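You operate a simulated robot arm through the tools that you are given. There is no shell and no other tool.

The job below is to be done with a simulated two-armed robot. You get a single attempt, and the scene is never put back.

TASK
Pick up the steel pail from the coil bench top with one hand, pass it to the other hand and put it on the oil bench end. Set down upright: steel pail.

It is judged by the outcome, as a careful person would: the job done as asked, and still so three seconds after it is handed in. It fails if anything else is knocked over, pushed out of place, dropped, spilled or broken.

THE ROBOT
Two 7-joint arms with four-finger grippers on one trunk, on a base that moves. Base frame: it is fixed to the floor where the robot stands at the start and does not move with it; the origin is under the middle of the robot, x ahead of it, y to its left, z up; the surface under the hand at the start is at about z = 0.8. Lengths are in m, angles in degrees, forces in N, time in s.
The left shoulder is at the start at [0.04, 0.181, 1.204], the right one opposite. With the tool pointing down near the work surface each hand reaches from about 0.28 to 0.82 m from the robot's upright axis, wherever it stands, measured 20 degrees to its own side. Places, roughly: oil bench end (15x29 cm) [0.5, 0.84, 0.8]. Payload 3.67 kg a hand.
The tool frame of a hand sits at the grasp point between the pads (the TCP): z along the fingers, y along the line on which they close. The tips reach 0.028 m beyond it. The gripper opens to 0.112 m; its body begins 0.073 m behind the TCP.
Orientation is told as [roll, pitch, yaw] about the base's x, y, z axes, in that order, counted from this pose: with the fingers straight down and closing along the base's y, the tool's x points along the base's -x, its y along +y and its z along -z.

THE INTERFACE
- The arms move only by the tool arm_command. It takes "left_increments", "right_increments" or both (then of equal length, played together; a hand with none holds still); each is a list of rows, each an object (a shift or turn left out is 0, a gripper value left out holds the last) with "delta_pos": the shift along the tool's x, y, z in m, a list of three; "delta_rot": the turn, a rotation vector about the tool's x, y, z in degrees, a list of three; "gripper": the gripper command, from -1 (fully open) to 1 (shut), values between in proportion. In form: [{"delta_pos": [x, y, z], "delta_rot": [wx, wy, wz], "gripper": gripper}, ...]. A call has 1 to 20 rows; each row is the pose to reach, as a shift and turn from the pose commanded when the call began, along the tool's axes at that moment. Each row takes 0.2 s and may step no farther than 0.05 m and 8.6 degrees from the row before; otherwise, or with a gripper value out of range, the whole call is refused. A pose out of reach is approached as far as the arm can. The call stops where the force on the tool passes 40 N (or 10 N more than at its start, if that is more) or the arm is blocked; 0.2 s more then pass. The fingers move at their own pace (about 0.0724 m/s each) and stop on an object; they squeeze with about 23 N. The grip force told is the motor's: it shows also when the fingers shut on nothing. Time passes only in rows, and 0.2 s behind the last, so rows that repeat a pose let the fingers close. It gives the time, the measured TCP pose, the force on the tool (base axes), the opening and the grip force at its end, in the units of the frame above (readings bear some noise), with the torque about the TCP (base axes, N m) and any sound that the robot's microphone picked up, and new pictures: "views" is both (left out), scene, wrist or none (wrist: the cameras of the hands that moved).
- Cameras (640 x 400 px; columns grow to the right, rows downward): "scene" is now at [0.0983, 0.0437, 1.4148]; the picture's right is [0.44, -0.90, 0.00], its down [-0.57, -0.28, -0.77] and it looks along [0.70, 0.34, -0.63] (base axes); focal length 295 px, centre (320, 200). "left" rides on the left gripper at [0.06, 0.018, -0.104] in its tool frame; the picture's right is [-0.29, 0.96, 0.00], its down [-0.80, -0.24, -0.55] and it looks along [-0.53, -0.16, 0.83] (tool axes); focal length 234 px, centre (320, 200). "right" rides on the right gripper at [0.06, -0.018, -0.104] in its tool frame; the picture's right is [0.29, 0.96, 0.00], its down [-0.80, 0.24, -0.55] and it looks along [-0.53, 0.16, 0.83] (tool axes); focal length 234 px, centre (320, 200).
- lift_body(by): moves the trunk up (or, below 0, down) by that many m; the arms and the scene camera ride with it, the base frame stays. It gives what a move gives, with no picture.
- roll_base(legs): drives the robot by 1 to 6 legs, each [ahead, left, turn to the left] in m, m and degrees, along the robot's own axes; the way and the turn of a leg run together, so that a leg with both is an arc; at most 1.5 m and 180 degrees a leg. The arms and the cameras ride along, it lands a little off, and it stops where it bumps. It gives what a move gives, and a new picture of the scene camera.
- pan_tilt(pan, tilt): turns the head with the scene camera to pan (to the left, within 86 degrees either way) and tilt (down, from -29 to 69), counted from straight ahead of the robot. It gives what a move gives, and a new picture of the scene camera.
- probe_pixels(camera, pixels): for up to 12 pixels [column, row] of the newest picture of that camera ("zoom" is the newest enlarged one), the place [x, y, z] in the base frame of the surface seen there, good to about 0.003 m, but the place of the scene camera against the robot may be out by one fixed shift of up to 0.018 m in any direction. The clock stands still meanwhile.
- inspect(camera, box): a new picture of the part [left, top, right, bottom] of that camera's present view, enlarged. The clock stands still meanwhile.
- sign_off(): hands the job in; it is judged then, once.

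Open the grippers and draw the arms clear of the work before you hand the job in, unless the task says otherwise.

The tools are called as name(argument=value, ...) on one line, values as JSON. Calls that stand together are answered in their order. arm_command: Moves the arms, as the interface text tells. Its arguments: {"type":"object","properties":{"left_increments":{"type":"array","items":{"type":"object","properties":{"delta_pos":{"type":"array","items":{"type":"number"}},"delta_rot":{"type":"array","items":{"type":"number"}},"gripper":{"type":"number"}}}},"right_increments":{"type":"array","items":{"type":"object","properties":{"delta_pos":{"type":"array","items":{"type":"number"}},"delta_rot":{"type":"array","items":{"type":"number"}},"gripper":{"type":"number"}}}},"views":{"type":"string","enum":["both","scene","wrist","none"]}},"required":[]} The other tools are called the same way: lift_body (by) moves the trunk up or down; roll_base (legs) drives the base; pan_tilt (pan, tilt) turns the head that bears the scene camera; probe_pixels (camera, pixels) gives the place of the surface under pixels of a picture; inspect (camera, box) takes an enlarged picture of a part of a camera's view; sign_off () hands the job in.

At the start:

```text
clock: 0.0
left_tcp_pos: [0.4498, 0.5375, 1.0909]
left_tool_rot: [0.0, 0.0, 0.0]
left_ft_force: [-0.3, -0.6, 0.5]
left_wrist_torque: [0.03, -0.01, -0.01]
left_opening: 0.112
left_grip_force: 0.0
right_tcp_pos: [0.5059, 0.0194, 1.023]
right_tool_rot: [-0.1, 0.1, -0.1]
right_ft_force: [-0.3, 0.6, -0.3]
right_wrist_torque: [0.0, 0.0, 0.01]
right_opening: 0.1117
right_grip_force: 0.0
trunk travel left (down, up): [-0.325, 0.189]
robot x, y, heading: [0.0024, -0.0004, -0.1]
head pan, tilt (commanded): [26.0, 39.3]
```

scene: 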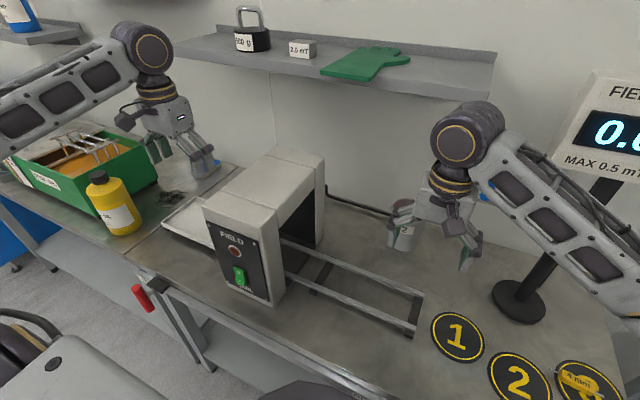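
right: 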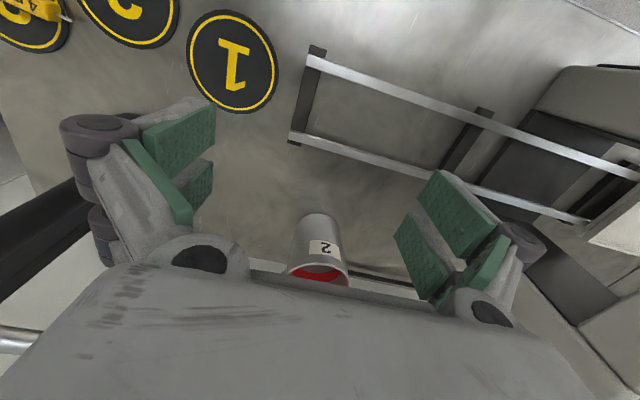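
left: 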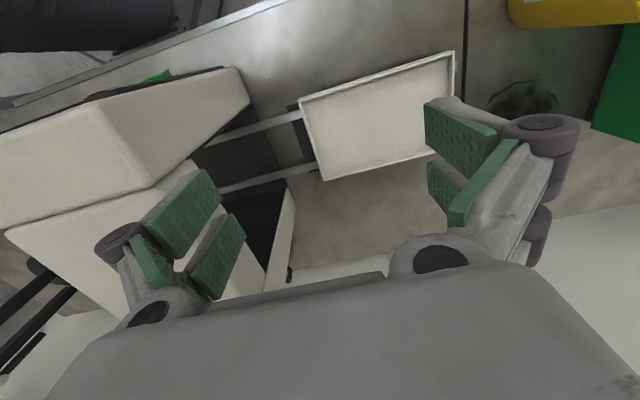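

The scene picture shows a small metal pail near (402, 230), behind the right gripper, and the right wrist camera shows it at (320, 245). I'll enlarge these to see the pail and the destination bench end better.

inspect(camera="scene", box=[340, 150, 500, 300])

inspect(camera="scene", box=[0, 80, 300, 320])

inspect(camera="right", box=[220, 160, 440, 300])

```text
2.67 times, centred on (420, 225) of scene
```

zoom: 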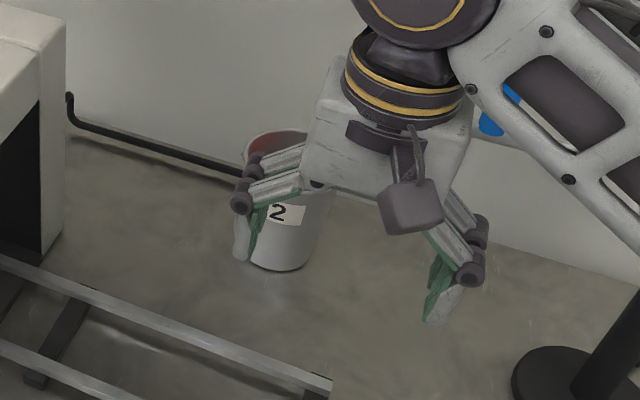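

```text
1.67 times, centred on (150, 200) of scene
```

zoom: 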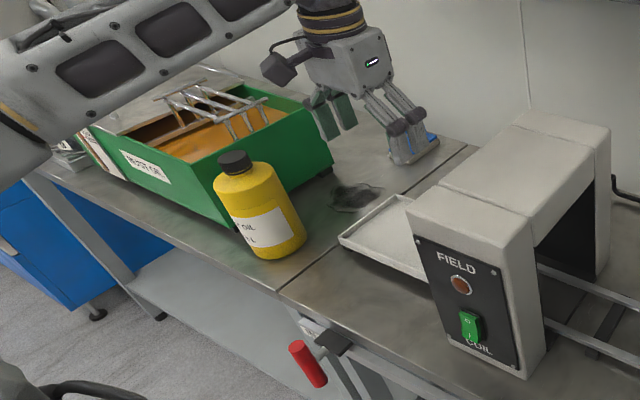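

```text
2.86 times, centred on (330, 230) of right
```

zoom: 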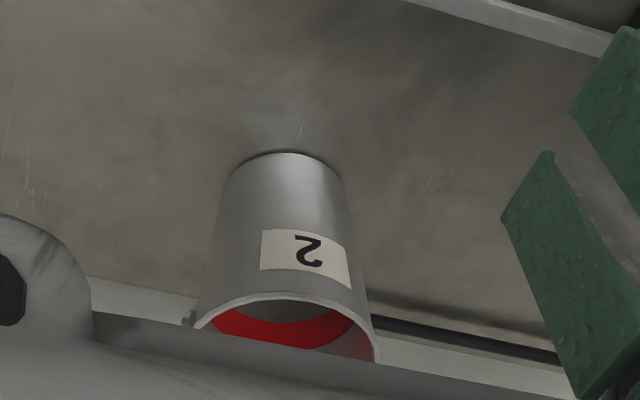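

The pail "2" is partly hidden by the right hand. I'll probe the pail, the marks on the bench and the left area to get geometry.

probe_pixels(camera="right", pixels=[[318, 213], [322, 235], [322, 247], [289, 268], [348, 285], [322, 279], [315, 205], [320, 272], [300, 240], [340, 240]])

probe_pixels(camera="scene", pixels=[[120, 225], [100, 180], [172, 197], [205, 165], [185, 215], [157, 180], [125, 240], [230, 250], [150, 258], [235, 165], [190, 190], [408, 225]])

pan_tilt(pan=60, tilt=40)

```text
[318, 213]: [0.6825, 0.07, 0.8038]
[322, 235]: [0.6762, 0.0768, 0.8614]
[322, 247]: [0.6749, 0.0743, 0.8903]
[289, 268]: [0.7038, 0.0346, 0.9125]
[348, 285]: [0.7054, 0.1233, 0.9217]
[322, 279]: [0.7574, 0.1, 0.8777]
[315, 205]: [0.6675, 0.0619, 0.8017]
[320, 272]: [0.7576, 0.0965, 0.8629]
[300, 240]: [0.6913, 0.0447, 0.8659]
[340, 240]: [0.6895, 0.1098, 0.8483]
```

```text
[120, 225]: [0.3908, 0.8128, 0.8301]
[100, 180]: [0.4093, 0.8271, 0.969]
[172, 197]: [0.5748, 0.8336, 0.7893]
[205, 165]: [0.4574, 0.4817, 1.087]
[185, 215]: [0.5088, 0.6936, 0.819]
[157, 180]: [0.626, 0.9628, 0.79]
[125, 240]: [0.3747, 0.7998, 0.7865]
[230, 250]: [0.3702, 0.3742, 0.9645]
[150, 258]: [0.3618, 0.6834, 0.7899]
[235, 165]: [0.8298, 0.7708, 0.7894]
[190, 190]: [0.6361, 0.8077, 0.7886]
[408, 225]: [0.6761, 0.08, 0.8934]
```

```text
clock: 1.0
left_tcp_pos: [0.4507, 0.5379, 1.0907]
left_tool_rot: [-0.1, 0.0, -0.1]
left_ft_force: [-0.6, 0.3, -0.3]
left_wrist_torque: [0.04, 0.03, -0.01]
left_opening: 0.1117
left_grip_force: 0.0
right_tcp_pos: [0.5068, 0.0191, 1.0246]
right_tool_rot: [-0.1, 0.0, 0.0]
right_ft_force: [0.1, 0.7, -0.3]
right_wrist_torque: [0.02, -0.01, 0.0]
right_opening: 0.1123
right_grip_force: 0.1
trunk travel left (down, up): [-0.325, 0.189]
robot x, y, heading: [0.0004, -0.0008, 0.0]
head pan, tilt (commanded): [60.0, 40.0]
```

scene: 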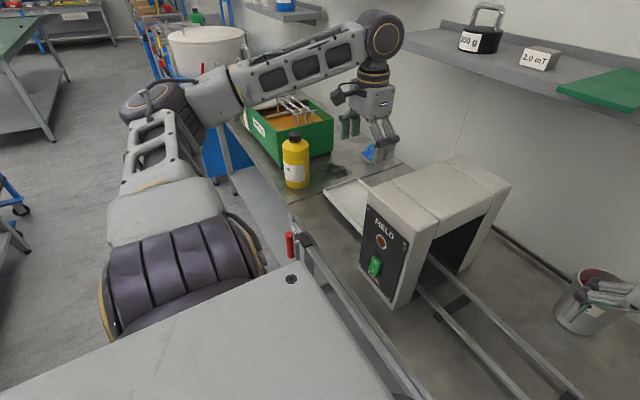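

The new view shows the oil bench end between the green box, yellow bottle (295,160) and the white tray (350,200). I'll enlarge it and probe the layout there.

inspect(camera="scene", box=[230, 70, 470, 220])

inspect(camera="scene", box=[520, 220, 640, 360])

probe_pixels(camera="scene", pixels=[[288, 203], [320, 180], [338, 170], [372, 154], [318, 156], [332, 150], [295, 188], [350, 180], [332, 195], [300, 155], [380, 165], [345, 150]])

```text
2.67 times, centred on (350, 145) of scene
```

zoom: 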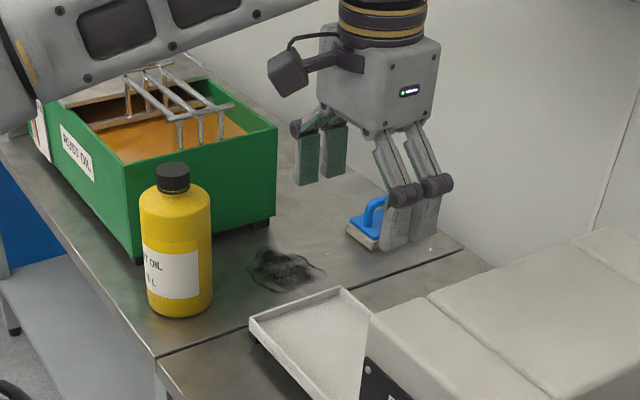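

```text
2.86 times, centred on (580, 290) of scene
```

zoom: 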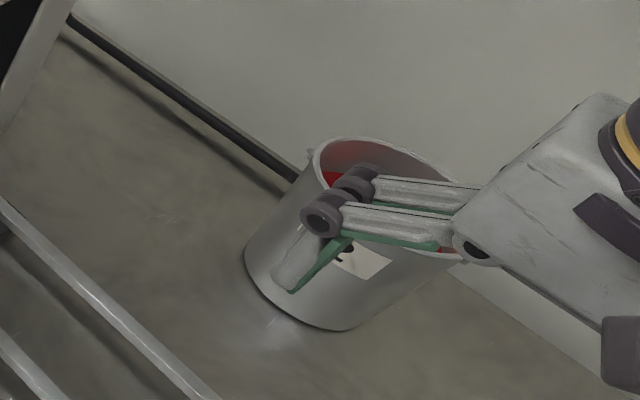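

```text
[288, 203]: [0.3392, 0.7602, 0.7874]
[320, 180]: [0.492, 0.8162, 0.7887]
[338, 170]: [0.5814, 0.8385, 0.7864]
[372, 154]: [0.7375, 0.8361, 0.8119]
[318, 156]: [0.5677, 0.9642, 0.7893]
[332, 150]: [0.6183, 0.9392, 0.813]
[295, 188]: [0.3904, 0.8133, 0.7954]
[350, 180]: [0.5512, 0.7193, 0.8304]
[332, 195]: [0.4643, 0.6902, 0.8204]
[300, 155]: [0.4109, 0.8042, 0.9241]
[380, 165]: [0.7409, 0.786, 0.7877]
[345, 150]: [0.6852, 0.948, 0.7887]
```

Bench surface reads about 0.788 by the scene camera (0.80 by the wrist camera, so it's biased about -0.012 in z). Next I move the right hand forward and up above the pail region so its wrist camera can look down into it.

arm_command(right_increments=[{"delta_pos": [-0.03, 0.01, -0.02]}, {"delta_pos": [-0.06, 0.02, -0.04]}, {"delta_pos": [-0.09, 0.03, -0.06]}, {"delta_pos": [-0.1, 0.04, -0.07]}, {"delta_pos": [-0.1, 0.04, -0.07]}], views="wrist")

pan_tilt(pan=10, tilt=35)

```text
clock: 2.2
left_tcp_pos: [0.4515, 0.5371, 1.09]
left_tool_rot: [0.0, -0.1, 0.0]
left_ft_force: [-0.1, 0.5, -0.5]
left_wrist_torque: [0.03, -0.02, 0.01]
left_opening: 0.1119
left_grip_force: 0.1
right_tcp_pos: [0.6061, 0.059, 1.0944]
right_tool_rot: [0.0, 0.1, 0.0]
right_ft_force: [0.1, -0.9, -0.2]
right_wrist_torque: [-0.01, -0.01, -0.03]
right_opening: 0.112
right_grip_force: 0.1
trunk travel left (down, up): [-0.325, 0.189]
robot x, y, heading: [0.0012, -0.0009, 0.1]
head pan, tilt (commanded): [60.0, 40.0]
```

right: 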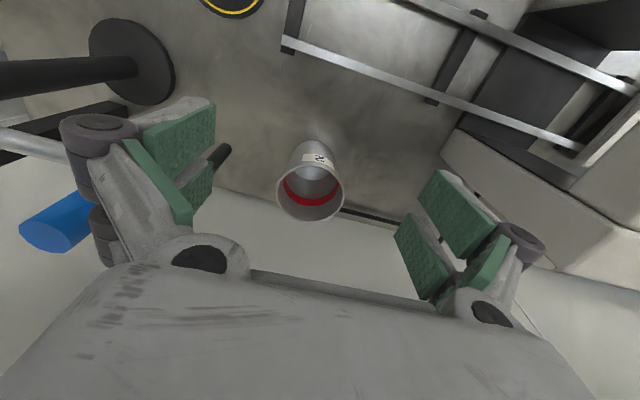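

```text
clock: 3.4
left_tcp_pos: [0.4512, 0.5376, 1.09]
left_tool_rot: [-0.1, 0.0, 0.0]
left_ft_force: [-0.7, 0.0, -0.9]
left_wrist_torque: [0.01, -0.01, -0.04]
left_opening: 0.1119
left_grip_force: 0.0
right_tcp_pos: [0.6039, 0.0601, 1.0935]
right_tool_rot: [0.0, 0.1, 0.0]
right_ft_force: [0.7, -0.1, -0.1]
right_wrist_torque: [0.0, 0.03, -0.03]
right_opening: 0.1122
right_grip_force: 0.1
trunk travel left (down, up): [-0.325, 0.189]
robot x, y, heading: [0.0018, -0.0012, 0.0]
head pan, tilt (commanded): [10.0, 35.0]
```

scene: 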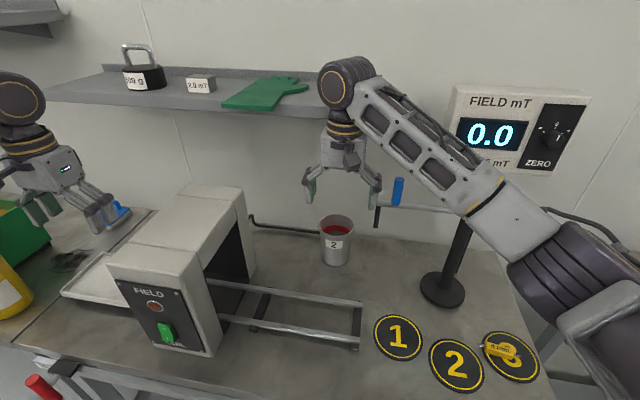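

Now the pail is clear at scene (336,240) and in the wrist picture (312,185); there's a blue probe on a stand arm near (397,190) that I must avoid. I'll enlarge and probe them.

inspect(camera="right", box=[240, 120, 390, 240])

probe_pixels(camera="right", pixels=[[278, 190], [344, 195], [312, 222], [312, 166], [310, 212], [312, 190], [316, 142], [300, 175], [318, 158], [60, 215], [150, 75], [345, 212]])

inspect(camera="scene", box=[280, 130, 500, 310])

probe_pixels(camera="scene", pixels=[[398, 190], [376, 215], [440, 210], [441, 290], [460, 240], [335, 245], [337, 265], [321, 224], [354, 222], [270, 105], [160, 225], [220, 190]])

```text
3.33 times, centred on (315, 180) of right
```

zoom: 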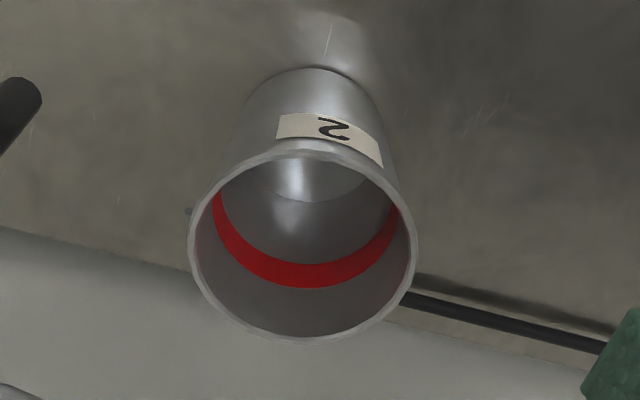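

```text
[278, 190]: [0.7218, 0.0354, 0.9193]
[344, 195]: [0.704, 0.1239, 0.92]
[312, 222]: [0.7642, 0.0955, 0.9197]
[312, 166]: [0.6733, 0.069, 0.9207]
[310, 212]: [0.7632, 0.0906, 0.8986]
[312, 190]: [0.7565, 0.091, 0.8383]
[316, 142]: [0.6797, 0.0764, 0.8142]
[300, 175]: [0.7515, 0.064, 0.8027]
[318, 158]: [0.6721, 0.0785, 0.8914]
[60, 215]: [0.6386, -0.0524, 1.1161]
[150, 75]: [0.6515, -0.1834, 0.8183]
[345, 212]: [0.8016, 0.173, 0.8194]
```

```text
2.22 times, centred on (390, 220) of scene
```

zoom: 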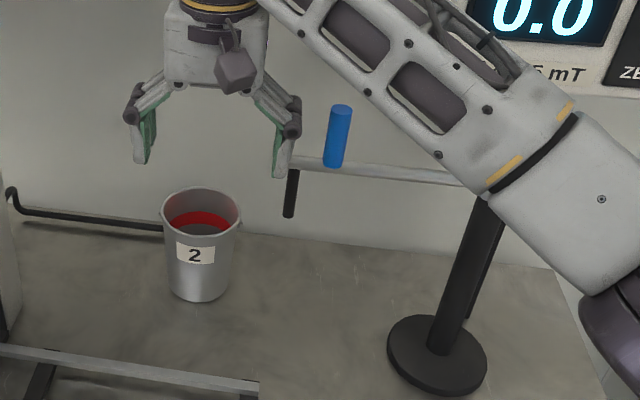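

```text
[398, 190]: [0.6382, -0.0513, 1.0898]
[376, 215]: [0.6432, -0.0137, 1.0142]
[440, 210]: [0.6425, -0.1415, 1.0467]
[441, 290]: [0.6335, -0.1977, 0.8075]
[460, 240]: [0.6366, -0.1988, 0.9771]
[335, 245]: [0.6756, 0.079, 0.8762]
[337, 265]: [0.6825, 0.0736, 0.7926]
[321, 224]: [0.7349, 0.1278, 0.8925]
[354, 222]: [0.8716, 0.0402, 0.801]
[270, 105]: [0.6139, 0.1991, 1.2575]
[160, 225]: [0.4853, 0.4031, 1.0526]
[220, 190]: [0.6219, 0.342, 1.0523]
```

The pail is empty with centre about (0.718, 0.080), rim z≈0.92, rim diameter ≈0.092. A Hall probe arm hangs near (0.64, -0.01…-0.2, 1.05), so I'd rather approach from the left. I'll probe the shelf, rails and the red handle to plan clearances.

probe_pixels(camera="scene", pixels=[[60, 98], [180, 107], [300, 118], [240, 80], [45, 385], [358, 308], [357, 345], [250, 290], [130, 348], [20, 345], [292, 120], [310, 100]])

probe_pixels(camera="right", pixels=[[290, 45], [430, 100], [300, 10], [470, 15], [222, 155], [600, 200], [450, 140]])

inspect(camera="scene", box=[350, 60, 640, 330])

```text
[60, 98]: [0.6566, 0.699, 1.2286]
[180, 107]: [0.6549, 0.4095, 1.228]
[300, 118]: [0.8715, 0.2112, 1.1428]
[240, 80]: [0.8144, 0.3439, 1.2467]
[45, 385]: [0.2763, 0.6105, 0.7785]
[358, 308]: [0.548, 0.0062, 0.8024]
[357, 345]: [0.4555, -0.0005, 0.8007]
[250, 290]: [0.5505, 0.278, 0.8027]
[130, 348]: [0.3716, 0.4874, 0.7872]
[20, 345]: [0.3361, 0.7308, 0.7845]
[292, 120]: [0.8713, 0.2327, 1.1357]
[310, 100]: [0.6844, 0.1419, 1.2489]
```

```text
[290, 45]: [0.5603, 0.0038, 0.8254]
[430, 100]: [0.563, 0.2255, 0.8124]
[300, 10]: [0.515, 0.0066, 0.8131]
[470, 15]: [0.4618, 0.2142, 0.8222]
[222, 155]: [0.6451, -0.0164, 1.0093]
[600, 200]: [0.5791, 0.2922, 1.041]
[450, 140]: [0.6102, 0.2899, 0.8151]
```

```text
1.48 times, centred on (495, 195) of scene
```

zoom: 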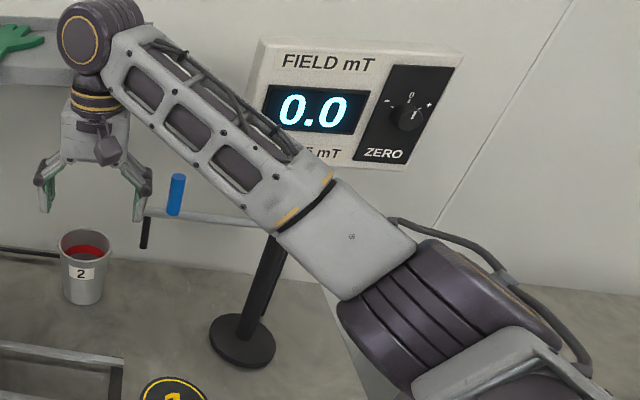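

The shelf (front edge x≈0.655, z≈1.23, y≥0) overhangs the pail, so the right hand should come in tilted from the robot's side. I'll probe the fingers of the right hand to learn their size before planning the grip.

probe_pixels(camera="right", pixels=[[213, 105], [147, 132], [146, 158], [180, 180], [210, 168], [188, 222], [128, 145], [80, 130], [440, 175], [495, 222], [398, 220], [430, 298]])

probe_pixels(camera="right", pixels=[[100, 125], [70, 140], [110, 265], [205, 255], [320, 285], [130, 270], [480, 285], [525, 245], [460, 265], [405, 240], [440, 255], [500, 235]])

inspect(camera="right", box=[40, 80, 280, 300])

```text
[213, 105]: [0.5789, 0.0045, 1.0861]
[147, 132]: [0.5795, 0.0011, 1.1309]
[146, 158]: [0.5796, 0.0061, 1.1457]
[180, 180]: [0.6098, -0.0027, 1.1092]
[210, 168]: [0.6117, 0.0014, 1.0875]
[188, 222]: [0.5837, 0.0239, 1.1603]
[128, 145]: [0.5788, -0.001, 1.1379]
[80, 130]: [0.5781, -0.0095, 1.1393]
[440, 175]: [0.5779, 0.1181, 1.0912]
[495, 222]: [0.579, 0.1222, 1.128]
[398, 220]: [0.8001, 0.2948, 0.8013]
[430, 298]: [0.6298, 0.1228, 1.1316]
```

```text
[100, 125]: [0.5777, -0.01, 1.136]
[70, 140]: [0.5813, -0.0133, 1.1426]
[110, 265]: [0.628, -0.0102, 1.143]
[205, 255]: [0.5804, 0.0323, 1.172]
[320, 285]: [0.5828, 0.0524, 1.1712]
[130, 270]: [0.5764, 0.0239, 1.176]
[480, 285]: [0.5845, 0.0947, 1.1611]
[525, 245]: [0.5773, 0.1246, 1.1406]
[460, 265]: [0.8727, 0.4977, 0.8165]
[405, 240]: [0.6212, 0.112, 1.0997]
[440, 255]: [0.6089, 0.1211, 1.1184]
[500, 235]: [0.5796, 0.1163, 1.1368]
```

```text
1.82 times, centred on (160, 190) of right
```

zoom: 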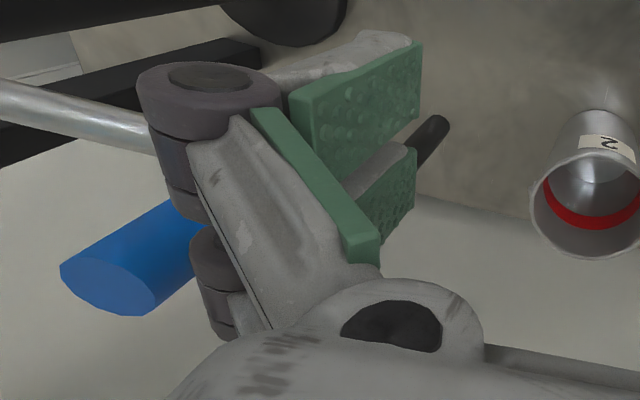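

Finger pair is about ±0.027 wide, knuckles 0.045 behind the TCP, palm at 0.073. Before driving left I look steeply down to the left to see the bench front, the red handle and any base obstacles.

pan_tilt(pan=60, tilt=66)

probe_pixels(camera="right", pixels=[[276, 184], [275, 183], [277, 186], [346, 205], [345, 203]])

```text
clock: 4.6
left_tcp_pos: [0.4508, 0.5372, 1.0901]
left_tool_rot: [0.0, 0.0, -0.1]
left_ft_force: [0.1, 0.2, 1.1]
left_wrist_torque: [0.02, -0.01, 0.01]
left_opening: 0.112
left_grip_force: 0.1
right_tcp_pos: [0.6048, 0.0597, 1.0944]
right_tool_rot: [0.0, 0.0, 0.0]
right_ft_force: [0.8, -0.2, -0.2]
right_wrist_torque: [-0.02, -0.02, -0.01]
right_opening: 0.1121
right_grip_force: 0.0
trunk travel left (down, up): [-0.325, 0.189]
robot x, y, heading: [0.0017, -0.0011, -0.0]
head pan, tilt (commanded): [60.0, 66.0]
```

scene: 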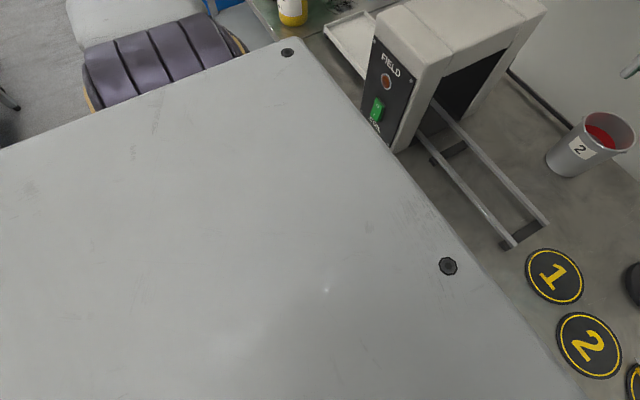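

```text
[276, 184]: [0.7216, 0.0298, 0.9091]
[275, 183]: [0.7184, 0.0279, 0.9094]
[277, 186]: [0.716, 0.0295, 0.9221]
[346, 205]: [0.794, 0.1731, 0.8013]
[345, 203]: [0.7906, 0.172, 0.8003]
```

The robot's trunk top blocks the down view; I'll probe its edges to know the body's extents relative to the bench.

probe_pixels(camera="scene", pixels=[[288, 52], [305, 42], [448, 265], [470, 262], [200, 200], [560, 395], [150, 100], [580, 170], [600, 118], [50, 140]])

pan_tilt(pan=80, tilt=45)

```text
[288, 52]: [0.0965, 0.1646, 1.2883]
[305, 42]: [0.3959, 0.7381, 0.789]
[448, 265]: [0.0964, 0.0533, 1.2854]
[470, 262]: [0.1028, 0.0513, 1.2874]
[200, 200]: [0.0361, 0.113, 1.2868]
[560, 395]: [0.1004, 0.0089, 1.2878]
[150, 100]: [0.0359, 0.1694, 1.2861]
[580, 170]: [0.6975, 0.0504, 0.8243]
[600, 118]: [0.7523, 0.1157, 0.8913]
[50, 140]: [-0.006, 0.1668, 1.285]
```

```text
clock: 5.4
left_tcp_pos: [0.4507, 0.5379, 1.0899]
left_tool_rot: [0.1, 0.0, 0.0]
left_ft_force: [0.0, 0.6, -0.8]
left_wrist_torque: [0.03, 0.01, -0.02]
left_opening: 0.112
left_grip_force: 0.1
right_tcp_pos: [0.6046, 0.0598, 1.0926]
right_tool_rot: [0.0, -0.1, -0.1]
right_ft_force: [-0.1, 0.4, 0.8]
right_wrist_torque: [0.0, -0.01, -0.01]
right_opening: 0.112
right_grip_force: 0.0
trunk travel left (down, up): [-0.325, 0.189]
robot x, y, heading: [-0.0018, 0.0048, 0.2]
head pan, tilt (commanded): [80.0, 45.0]
```

scene: 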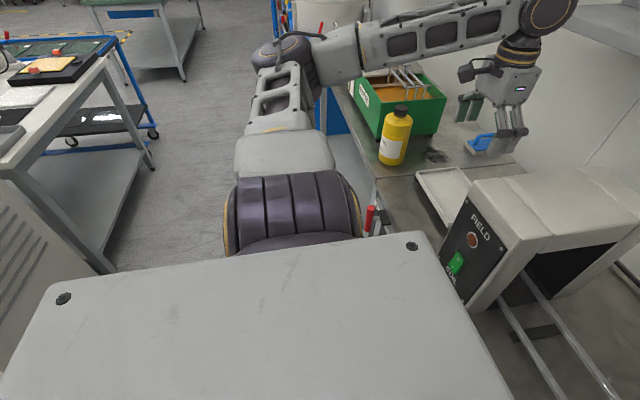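

The floor to the left seems open; a cart stands at (100,100) and something grey at (40,270). I'll probe these and the elbow to check clearance for driving left.

probe_pixels(camera="scene", pixels=[[105, 55], [150, 160], [105, 265], [40, 280], [60, 100], [200, 180], [275, 60], [300, 45], [368, 215], [370, 232], [345, 110], [260, 130]])

inspect(camera="scene", box=[320, 60, 540, 240])

```text
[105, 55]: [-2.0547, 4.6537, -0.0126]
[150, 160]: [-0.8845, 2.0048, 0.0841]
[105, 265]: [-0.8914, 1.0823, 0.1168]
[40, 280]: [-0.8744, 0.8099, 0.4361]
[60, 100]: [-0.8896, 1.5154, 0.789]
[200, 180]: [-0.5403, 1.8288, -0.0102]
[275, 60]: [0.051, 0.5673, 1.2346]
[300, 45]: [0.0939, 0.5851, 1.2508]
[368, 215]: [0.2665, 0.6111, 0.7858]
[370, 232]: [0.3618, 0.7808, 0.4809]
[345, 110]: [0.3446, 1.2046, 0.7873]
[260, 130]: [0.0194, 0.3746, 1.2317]
```

```text
2.22 times, centred on (430, 150) of scene
```

zoom: 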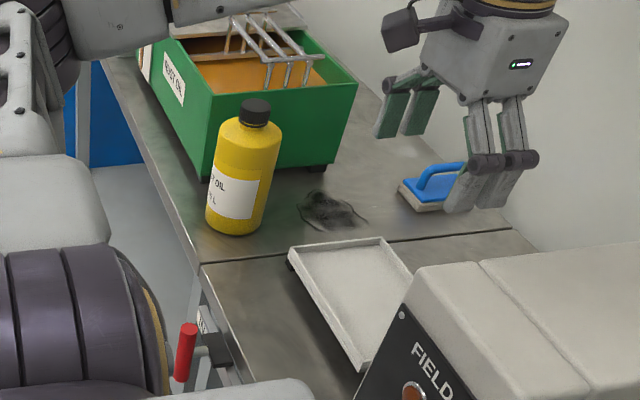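

Clear floor to the left; the red handle (x≈0.27, z≈0.78) is in front of the bench but far from the trunk (front x≈0.1). First I pull the right hand back from the shelf and raise the left hand a little, then drive.

arm_command(right_increments=[{"delta_pos": [0.04, 0, 0]}, {"delta_pos": [0.08, 0, 0]}, {"delta_pos": [0.12, 0, 0]}, {"delta_pos": [0.15, 0, 0]}, {"delta_pos": [0.15, 0, 0]}], left_increments=[{"delta_pos": [0, 0, -0.02]}, {"delta_pos": [0, 0, -0.04]}, {"delta_pos": [0, 0, -0.06]}, {"delta_pos": [0, 0, -0.08]}, {"delta_pos": [0, 0, -0.08]}], views="none")

pan_tilt(pan=0, tilt=38)

```text
clock: 6.6
left_tcp_pos: [0.452, 0.537, 1.1711]
left_tool_rot: [0.0, 0.1, -0.1]
left_ft_force: [0.5, 0.0, 0.2]
left_wrist_torque: [0.0, -0.01, 0.01]
left_opening: 0.1117
left_grip_force: 0.1
right_tcp_pos: [0.4563, 0.0618, 1.0925]
right_tool_rot: [-0.1, 0.0, 0.1]
right_ft_force: [0.3, 0.0, -0.8]
right_wrist_torque: [0.02, 0.01, -0.03]
right_opening: 0.1121
right_grip_force: 0.1
trunk travel left (down, up): [-0.325, 0.189]
robot x, y, heading: [0.0021, -0.0024, 0.4]
head pan, tilt (commanded): [80.0, 45.0]
```

```text
clock: 8.1
left_tcp_pos: [0.4519, 0.5368, 1.1708]
left_tool_rot: [0.0, 0.0, 0.0]
left_ft_force: [0.4, -0.8, -0.2]
left_wrist_torque: [0.03, 0.04, 0.02]
left_opening: 0.1119
left_grip_force: 0.1
right_tcp_pos: [0.4567, 0.0613, 1.0934]
right_tool_rot: [0.0, 0.0, 0.0]
right_ft_force: [1.0, 0.1, 0.1]
right_wrist_torque: [-0.01, 0.01, 0.0]
right_opening: 0.1118
right_grip_force: 0.1
trunk travel left (down, up): [-0.325, 0.189]
robot x, y, heading: [0.0046, -0.0022, -0.1]
head pan, tilt (commanded): [0.0, 38.0]
```

scene: 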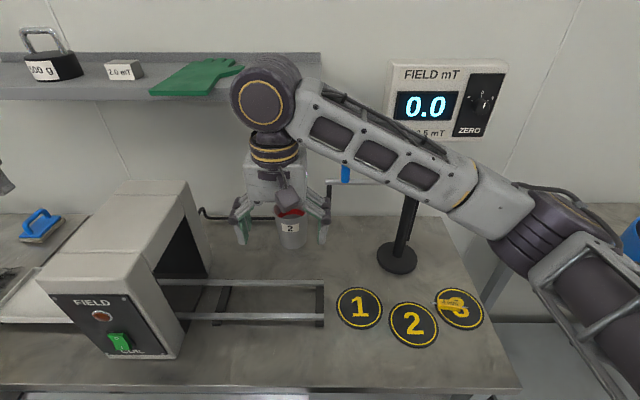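

Driving left would carry the right fingers (z≈1.065) over the coil box top (z≈1.065), so I raise the right hand by 0.11 first, then drive left 0.33 m.

arm_command(right_increments=[{"delta_pos": [0, 0, -0.03]}, {"delta_pos": [0, 0, -0.06]}, {"delta_pos": [0, 0, -0.09]}, {"delta_pos": [0, 0, -0.11]}, {"delta_pos": [0, 0, -0.11]}], views="none")

roll_base(legs=[[0, 0.33, 0]])

```text
clock: 9.3
left_tcp_pos: [0.4513, 0.5373, 1.171]
left_tool_rot: [0.1, 0.0, 0.0]
left_ft_force: [0.7, 0.4, -0.5]
left_wrist_torque: [0.01, -0.02, -0.02]
left_opening: 0.1121
left_grip_force: 0.0
right_tcp_pos: [0.4561, 0.0599, 1.2031]
right_tool_rot: [0.0, 0.0, 0.0]
right_ft_force: [0.8, 0.4, -0.4]
right_wrist_torque: [-0.02, -0.01, 0.02]
right_opening: 0.112
right_grip_force: 0.1
trunk travel left (down, up): [-0.325, 0.189]
robot x, y, heading: [0.0018, 0.001, -0.1]
head pan, tilt (commanded): [0.0, 38.0]
```

```text
clock: 11.6
left_tcp_pos: [0.4552, 0.8702, 1.171]
left_tool_rot: [0.0, -0.1, -0.3]
left_ft_force: [0.4, -0.2, 0.1]
left_wrist_torque: [-0.02, 0.0, -0.02]
left_opening: 0.112
left_grip_force: 0.1
right_tcp_pos: [0.4576, 0.392, 1.2042]
right_tool_rot: [0.0, 0.0, -0.2]
right_ft_force: [1.0, 0.9, -0.2]
right_wrist_torque: [0.03, 0.02, 0.01]
right_opening: 0.1118
right_grip_force: 0.1
trunk travel left (down, up): [-0.325, 0.189]
robot x, y, heading: [0.0007, 0.3325, -0.3]
head pan, tilt (commanded): [0.0, 38.0]
```

scene: 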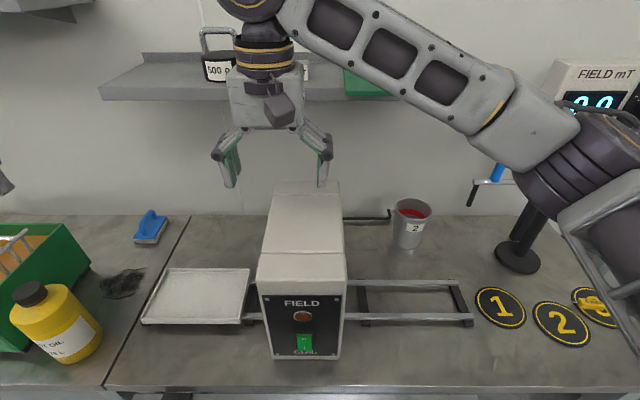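

Robot now at y≈0.33 and the pail is visible at (410,222), all else undisturbed. Next I carry the right hand over to the right of the coil box while yawing it 28° so the fingers will close off the pail's ears.

arm_command(right_increments=[{"delta_pos": [-0.01, -0.045, 0], "delta_rot": [0, 0, 6]}, {"delta_pos": [-0.02, -0.09, 0], "delta_rot": [0, 0, 12]}, {"delta_pos": [-0.03, -0.135, 0], "delta_rot": [0, 0, 18]}, {"delta_pos": [-0.04, -0.18, 0.01], "delta_rot": [0, 0, 24]}, {"delta_pos": [-0.045, -0.22, 0.03], "delta_rot": [0, 0, 28]}, {"delta_pos": [-0.045, -0.222, 0.054], "delta_rot": [0, 0, 28]}, {"delta_pos": [-0.045, -0.222, 0.054], "delta_rot": [0, 0, 28]}], views="none")

arm_command(right_increments=[{"delta_rot": [0, -7.5, 0]}, {"delta_rot": [0, -15, 0]}, {"delta_rot": [0, -22.5, 0]}, {"delta_rot": [0, -30, 0]}, {"delta_rot": [0, -37.5, 0]}, {"delta_rot": [0, -45, 0]}, {"delta_rot": [0, -45, 0]}], views="both")

```text
clock: 13.2
left_tcp_pos: [0.4546, 0.8708, 1.1716]
left_tool_rot: [0.0, 0.0, -0.3]
left_ft_force: [0.2, 0.0, 0.5]
left_wrist_torque: [0.04, 0.0, 0.03]
left_opening: 0.1124
left_grip_force: 0.1
right_tcp_pos: [0.5, 0.1721, 1.1493]
right_tool_rot: [0.0, 0.0, -28.3]
right_ft_force: [-0.6, 0.8, -1.0]
right_wrist_torque: [-0.03, -0.02, -0.02]
right_opening: 0.1121
right_grip_force: 0.1
trunk travel left (down, up): [-0.325, 0.189]
robot x, y, heading: [-0.0015, 0.3384, -0.2]
head pan, tilt (commanded): [0.0, 38.0]
```

```text
clock: 14.8
left_tcp_pos: [0.4548, 0.8702, 1.1717]
left_tool_rot: [0.0, 0.0, -0.2]
left_ft_force: [0.3, -0.5, 0.0]
left_wrist_torque: [0.01, -0.04, 0.02]
left_opening: 0.112
left_grip_force: 0.1
right_tcp_pos: [0.5018, 0.1702, 1.1499]
right_tool_rot: [0.0, -45.1, -28.2]
right_ft_force: [-0.4, -1.1, -0.1]
right_wrist_torque: [-0.04, -0.01, 0.05]
right_opening: 0.1117
right_grip_force: 0.0
trunk travel left (down, up): [-0.325, 0.189]
robot x, y, heading: [0.0021, 0.3354, -0.5]
head pan, tilt (commanded): [0.0, 38.0]
```

scene: 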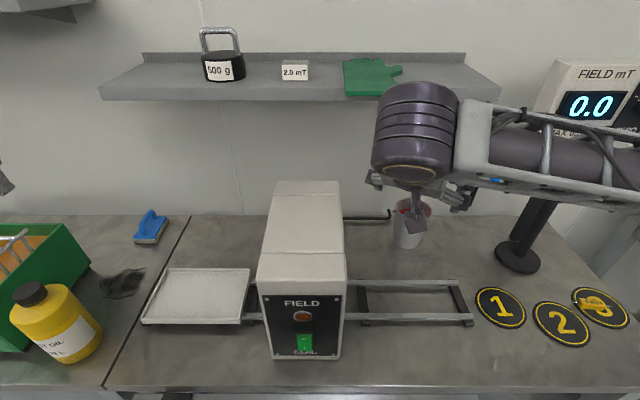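
right: 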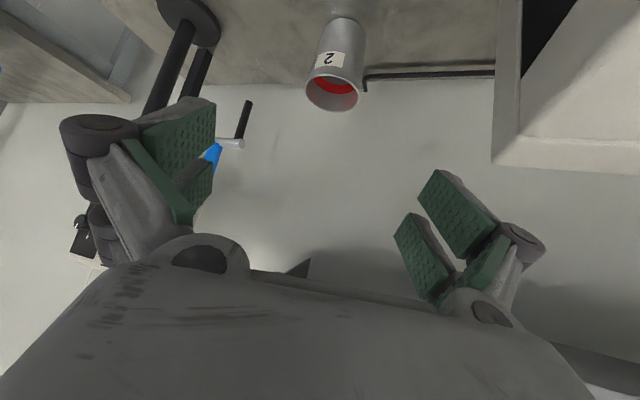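

The pail shows at (335,60–100) in the wrist picture, ahead of the tilted hand. I move along the tool axis to a pre-grasp point about 0.12 m short of the pail.

arm_command(right_increments=[{"delta_pos": [0.0306, 0.0224, 0.0]}, {"delta_pos": [0.0306, 0.0224, 0.04]}, {"delta_pos": [0.0306, 0.0224, 0.08]}, {"delta_pos": [0.0306, 0.0224, 0.12]}, {"delta_pos": [0.0306, 0.0224, 0.16]}, {"delta_pos": [0.0306, 0.0224, 0.2]}, {"delta_pos": [0.0306, 0.0224, 0.238]}, {"delta_pos": [0.0306, 0.0224, 0.238]}], views="both")

```text
clock: 16.6
left_tcp_pos: [0.4539, 0.8703, 1.1715]
left_tool_rot: [0.0, 0.0, -0.3]
left_ft_force: [0.7, 0.5, -0.1]
left_wrist_torque: [-0.02, 0.01, -0.04]
left_opening: 0.1121
left_grip_force: 0.1
right_tcp_pos: [0.6422, 0.1231, 0.9614]
right_tool_rot: [0.0, -44.9, -28.3]
right_ft_force: [-0.8, -0.6, 0.3]
right_wrist_torque: [0.0, 0.01, -0.03]
right_opening: 0.1121
right_grip_force: 0.0
trunk travel left (down, up): [-0.325, 0.189]
robot x, y, heading: [0.0021, 0.3375, -0.3]
head pan, tilt (commanded): [0.0, 38.0]
```

scene: 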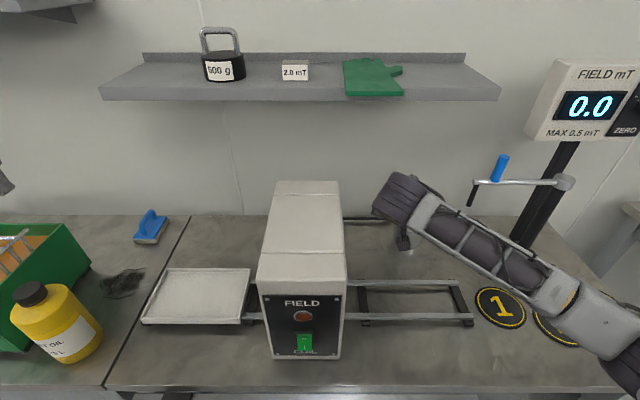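
right: 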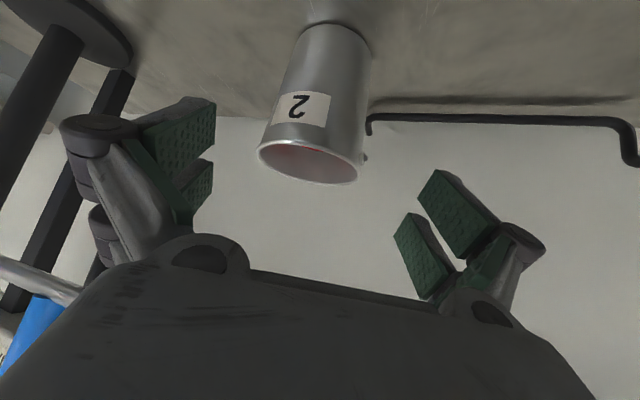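

The forearm/elbow now lies low at the right (600,310), above the yellow item on mark 3. I probe elbow height and the pail from the wrist camera before going on.

probe_pixels(camera="scene", pixels=[[600, 310], [550, 295], [625, 350], [635, 325], [480, 240], [500, 270], [400, 190], [530, 340], [560, 325]])

probe_pixels(camera="right", pixels=[[258, 148], [357, 176], [310, 147], [312, 165], [330, 28], [365, 157], [305, 110], [330, 70], [290, 172], [360, 165]])

inspect(camera="right", box=[230, 10, 410, 200])

inspect(camera="scene", box=[440, 180, 640, 400])

```text
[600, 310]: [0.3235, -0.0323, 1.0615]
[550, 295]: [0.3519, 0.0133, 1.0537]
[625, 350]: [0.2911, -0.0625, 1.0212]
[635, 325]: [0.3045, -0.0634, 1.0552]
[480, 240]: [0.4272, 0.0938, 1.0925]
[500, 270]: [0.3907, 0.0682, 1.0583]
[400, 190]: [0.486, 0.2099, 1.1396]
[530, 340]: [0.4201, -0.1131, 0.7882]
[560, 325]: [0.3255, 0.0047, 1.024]
```

```text
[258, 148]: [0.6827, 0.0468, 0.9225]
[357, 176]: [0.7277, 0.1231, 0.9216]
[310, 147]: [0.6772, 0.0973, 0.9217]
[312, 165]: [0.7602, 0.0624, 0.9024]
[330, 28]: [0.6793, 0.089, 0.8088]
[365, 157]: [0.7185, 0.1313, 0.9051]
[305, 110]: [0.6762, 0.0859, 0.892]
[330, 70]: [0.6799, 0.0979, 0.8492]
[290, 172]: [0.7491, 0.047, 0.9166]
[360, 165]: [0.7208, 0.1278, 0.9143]
```

```text
2.11 times, centred on (320, 105) of right
```

zoom: 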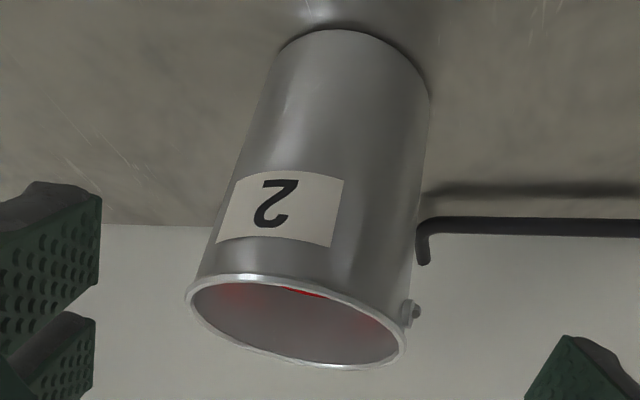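

```text
1.82 times, centred on (540, 290) of scene
```

zoom: 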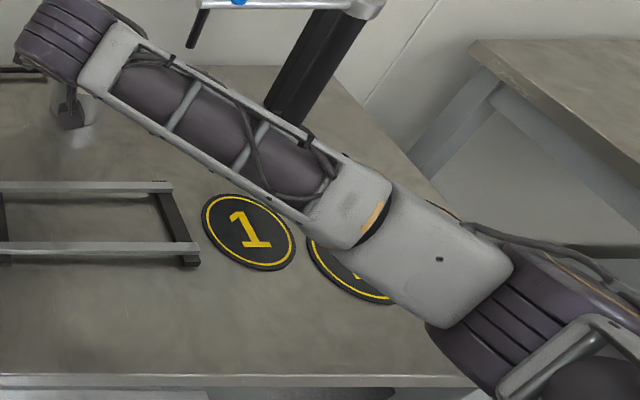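

Ears lie along the base y axis (+y ear at (0.7185,0.131,0.905)), so I turn the hand about the vertical another 9° to keep the pads clear of them, re-centring on the pail (0.718, 0.0805).

arm_command(right_increments=[{"delta_pos": [-0.0006, 0.0056, 0.0016], "delta_rot": [3.1, 0, 3.1]}, {"delta_pos": [-0.0012, 0.0113, 0.0033], "delta_rot": [6.15, 0, 6.15]}, {"delta_pos": [-0.0012, 0.0113, 0.0033], "delta_rot": [6.15, 0, 6.15]}], views="wrist")

```text
clock: 17.4
left_tcp_pos: [0.4546, 0.8698, 1.1706]
left_tool_rot: [0.0, 0.0, -0.3]
left_ft_force: [0.9, -0.6, 0.2]
left_wrist_torque: [-0.01, 0.01, 0.05]
left_opening: 0.1119
left_grip_force: 0.1
right_tcp_pos: [0.6495, 0.1288, 0.9604]
right_tool_rot: [0.0, -45.0, -37.0]
right_ft_force: [-0.4, 0.5, 0.2]
right_wrist_torque: [-0.01, -0.01, 0.0]
right_opening: 0.1122
right_grip_force: 0.1
trunk travel left (down, up): [-0.325, 0.189]
robot x, y, heading: [-0.0008, 0.3358, -0.4]
head pan, tilt (commanded): [0.0, 38.0]
```

right: 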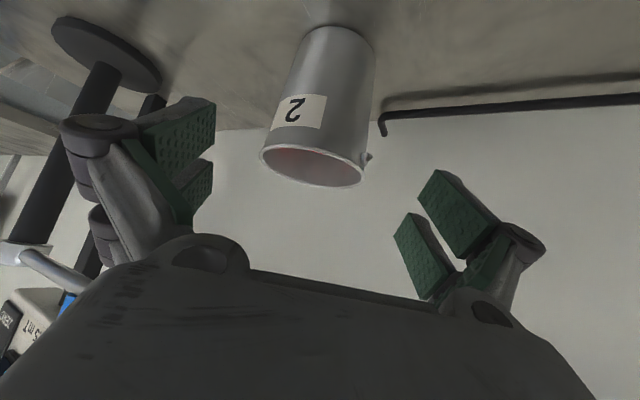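

The hand is aligned (lateral error ≈2 mm). I advance 0.085 m along the tool axis with fingers fully open so they straddle the pail, then check.

arm_command(right_increments=[{"delta_pos": [0.001, 0.002, 0.025], "gripper": -1}, {"delta_pos": [0.001, 0.002, 0.05], "gripper": -1}, {"delta_pos": [0.001, 0.002, 0.07], "gripper": -1}, {"delta_pos": [0.001, 0.002, 0.085], "gripper": -1}, {"delta_pos": [0.001, 0.002, 0.085], "gripper": -1}], views="both")

```text
clock: 18.6
left_tcp_pos: [0.4537, 0.8703, 1.1696]
left_tool_rot: [0.0, 0.0, -0.3]
left_ft_force: [0.6, -0.6, 0.0]
left_wrist_torque: [0.0, 0.01, -0.04]
left_opening: 0.1121
left_grip_force: 0.1
right_tcp_pos: [0.6981, 0.0951, 0.8993]
right_tool_rot: [-0.1, -45.1, -36.9]
right_ft_force: [-0.2, 0.9, 0.3]
right_wrist_torque: [0.01, 0.05, -0.04]
right_opening: 0.1119
right_grip_force: 0.0
trunk travel left (down, up): [-0.325, 0.189]
robot x, y, heading: [0.0031, 0.3363, -0.4]
head pan, tilt (commanded): [0.0, 38.0]
```

scene: 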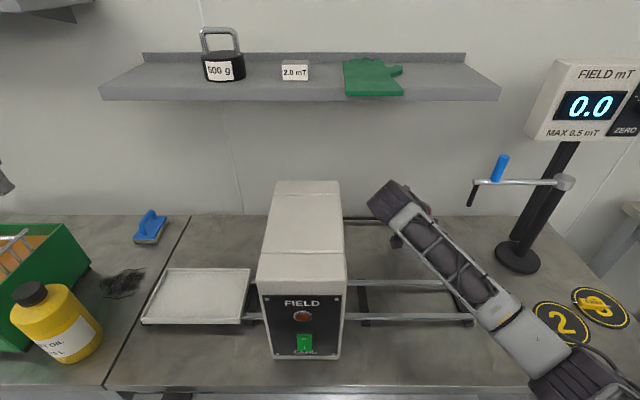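
right: 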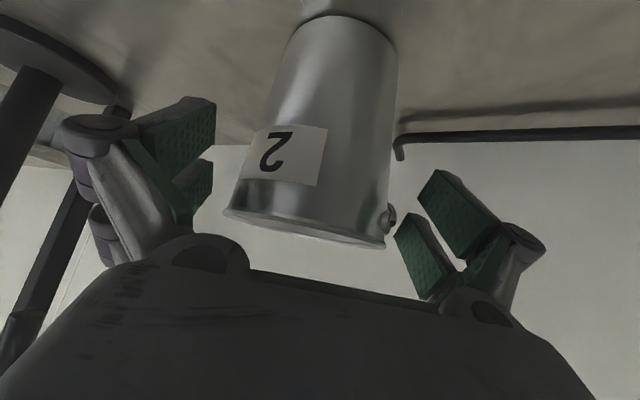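

The pail sits centred between the open fingers (rim from 223 to 390 px, pads at 213 and 398). I advance the last 0.03 m and close the gripper.

arm_command(right_increments=[{"delta_pos": [0, 0, 0.015], "gripper": -1}, {"delta_pos": [0, 0, 0.03], "gripper": -1}, {"delta_pos": [0, 0, 0.03], "gripper": -1}], views="wrist")

```text
clock: 19.4
left_tcp_pos: [0.4546, 0.8708, 1.1711]
left_tool_rot: [0.0, 0.1, -0.3]
left_ft_force: [0.4, 0.1, -0.7]
left_wrist_torque: [-0.01, 0.01, 0.0]
left_opening: 0.112
left_grip_force: 0.1
right_tcp_pos: [0.7143, 0.0817, 0.8771]
right_tool_rot: [-0.1, -44.9, -36.9]
right_ft_force: [-0.9, 0.0, 0.0]
right_wrist_torque: [-0.02, 0.0, 0.01]
right_opening: 0.1121
right_grip_force: 0.2
trunk travel left (down, up): [-0.325, 0.189]
robot x, y, heading: [0.001, 0.3365, -0.3]
head pan, tilt (commanded): [0.0, 38.0]
```

right: 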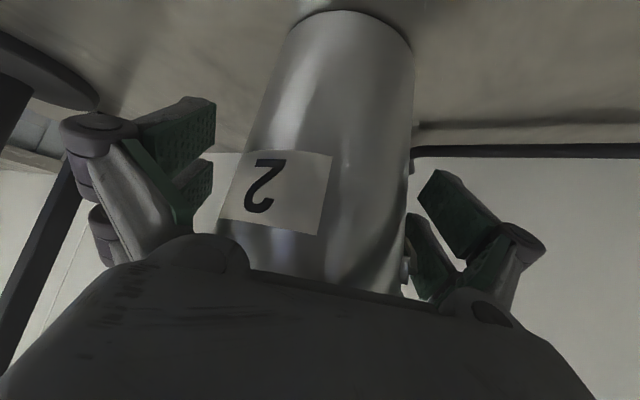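

No contact so far (forces ≈0) and the pail is well inside the fingers. Now I close the right gripper, holding the pose.

arm_command(right_increments=[{"gripper": 1}, {"gripper": 1}, {"gripper": 1}, {"gripper": 1}], views="wrist")

```text
clock: 20.4
left_tcp_pos: [0.454, 0.8697, 1.1711]
left_tool_rot: [0.0, -0.1, -0.4]
left_ft_force: [-1.0, 0.4, -0.7]
left_wrist_torque: [-0.02, 0.01, -0.03]
left_opening: 0.1118
left_grip_force: 0.1
right_tcp_pos: [0.7146, 0.0824, 0.877]
right_tool_rot: [-0.1, -45.0, -37.0]
right_ft_force: [-0.7, 0.2, 0.7]
right_wrist_torque: [-0.08, 0.06, 0.0]
right_opening: 0.088
right_grip_force: 23.0
trunk travel left (down, up): [-0.325, 0.189]
robot x, y, heading: [0.0, 0.3367, 0.0]
head pan, tilt (commanded): [0.0, 38.0]
```

right: 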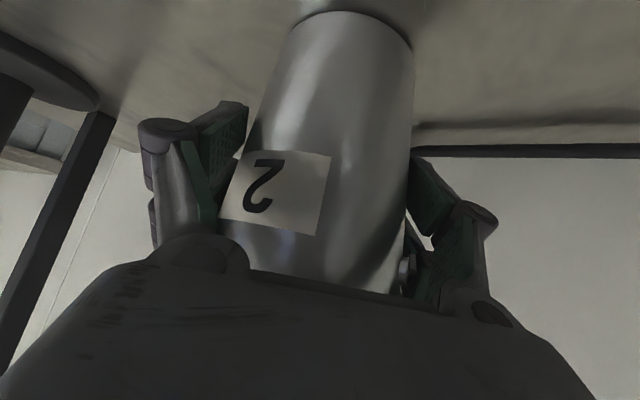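

Grip is at 0.088 m opening with 23 N. I lift 0.03 m straight up and check the load.

arm_command(right_increments=[{"delta_pos": [-0.007, 0, -0.007], "gripper": 1}, {"delta_pos": [-0.0141, 0, -0.0141], "gripper": 1}, {"delta_pos": [-0.0212, 0, -0.0212], "gripper": 1}, {"delta_pos": [-0.0212, 0, -0.0212], "gripper": 1}], views="both")

```text
clock: 21.4
left_tcp_pos: [0.4549, 0.8711, 1.1701]
left_tool_rot: [0.0, 0.1, -0.2]
left_ft_force: [-1.1, 0.4, 0.6]
left_wrist_torque: [-0.02, -0.01, -0.01]
left_opening: 0.1122
left_grip_force: 0.0
right_tcp_pos: [0.7149, 0.0829, 0.9065]
right_tool_rot: [-0.1, -45.0, -37.0]
right_ft_force: [0.1, -0.4, -1.2]
right_wrist_torque: [0.06, 0.01, -0.02]
right_opening: 0.0879
right_grip_force: 22.8
trunk travel left (down, up): [-0.325, 0.189]
robot x, y, heading: [-0.0, 0.3361, -0.3]
head pan, tilt (commanded): [0.0, 38.0]
```

scene: 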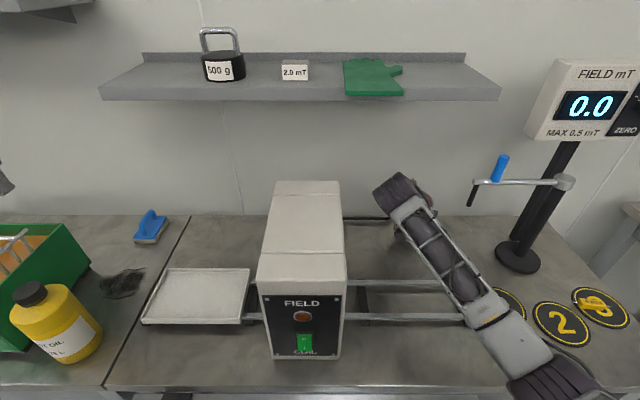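
right: 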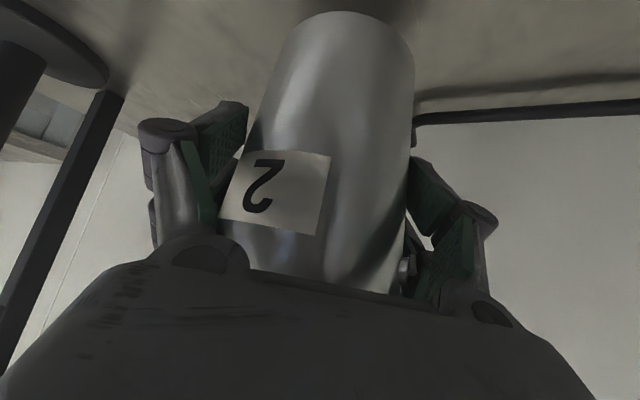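

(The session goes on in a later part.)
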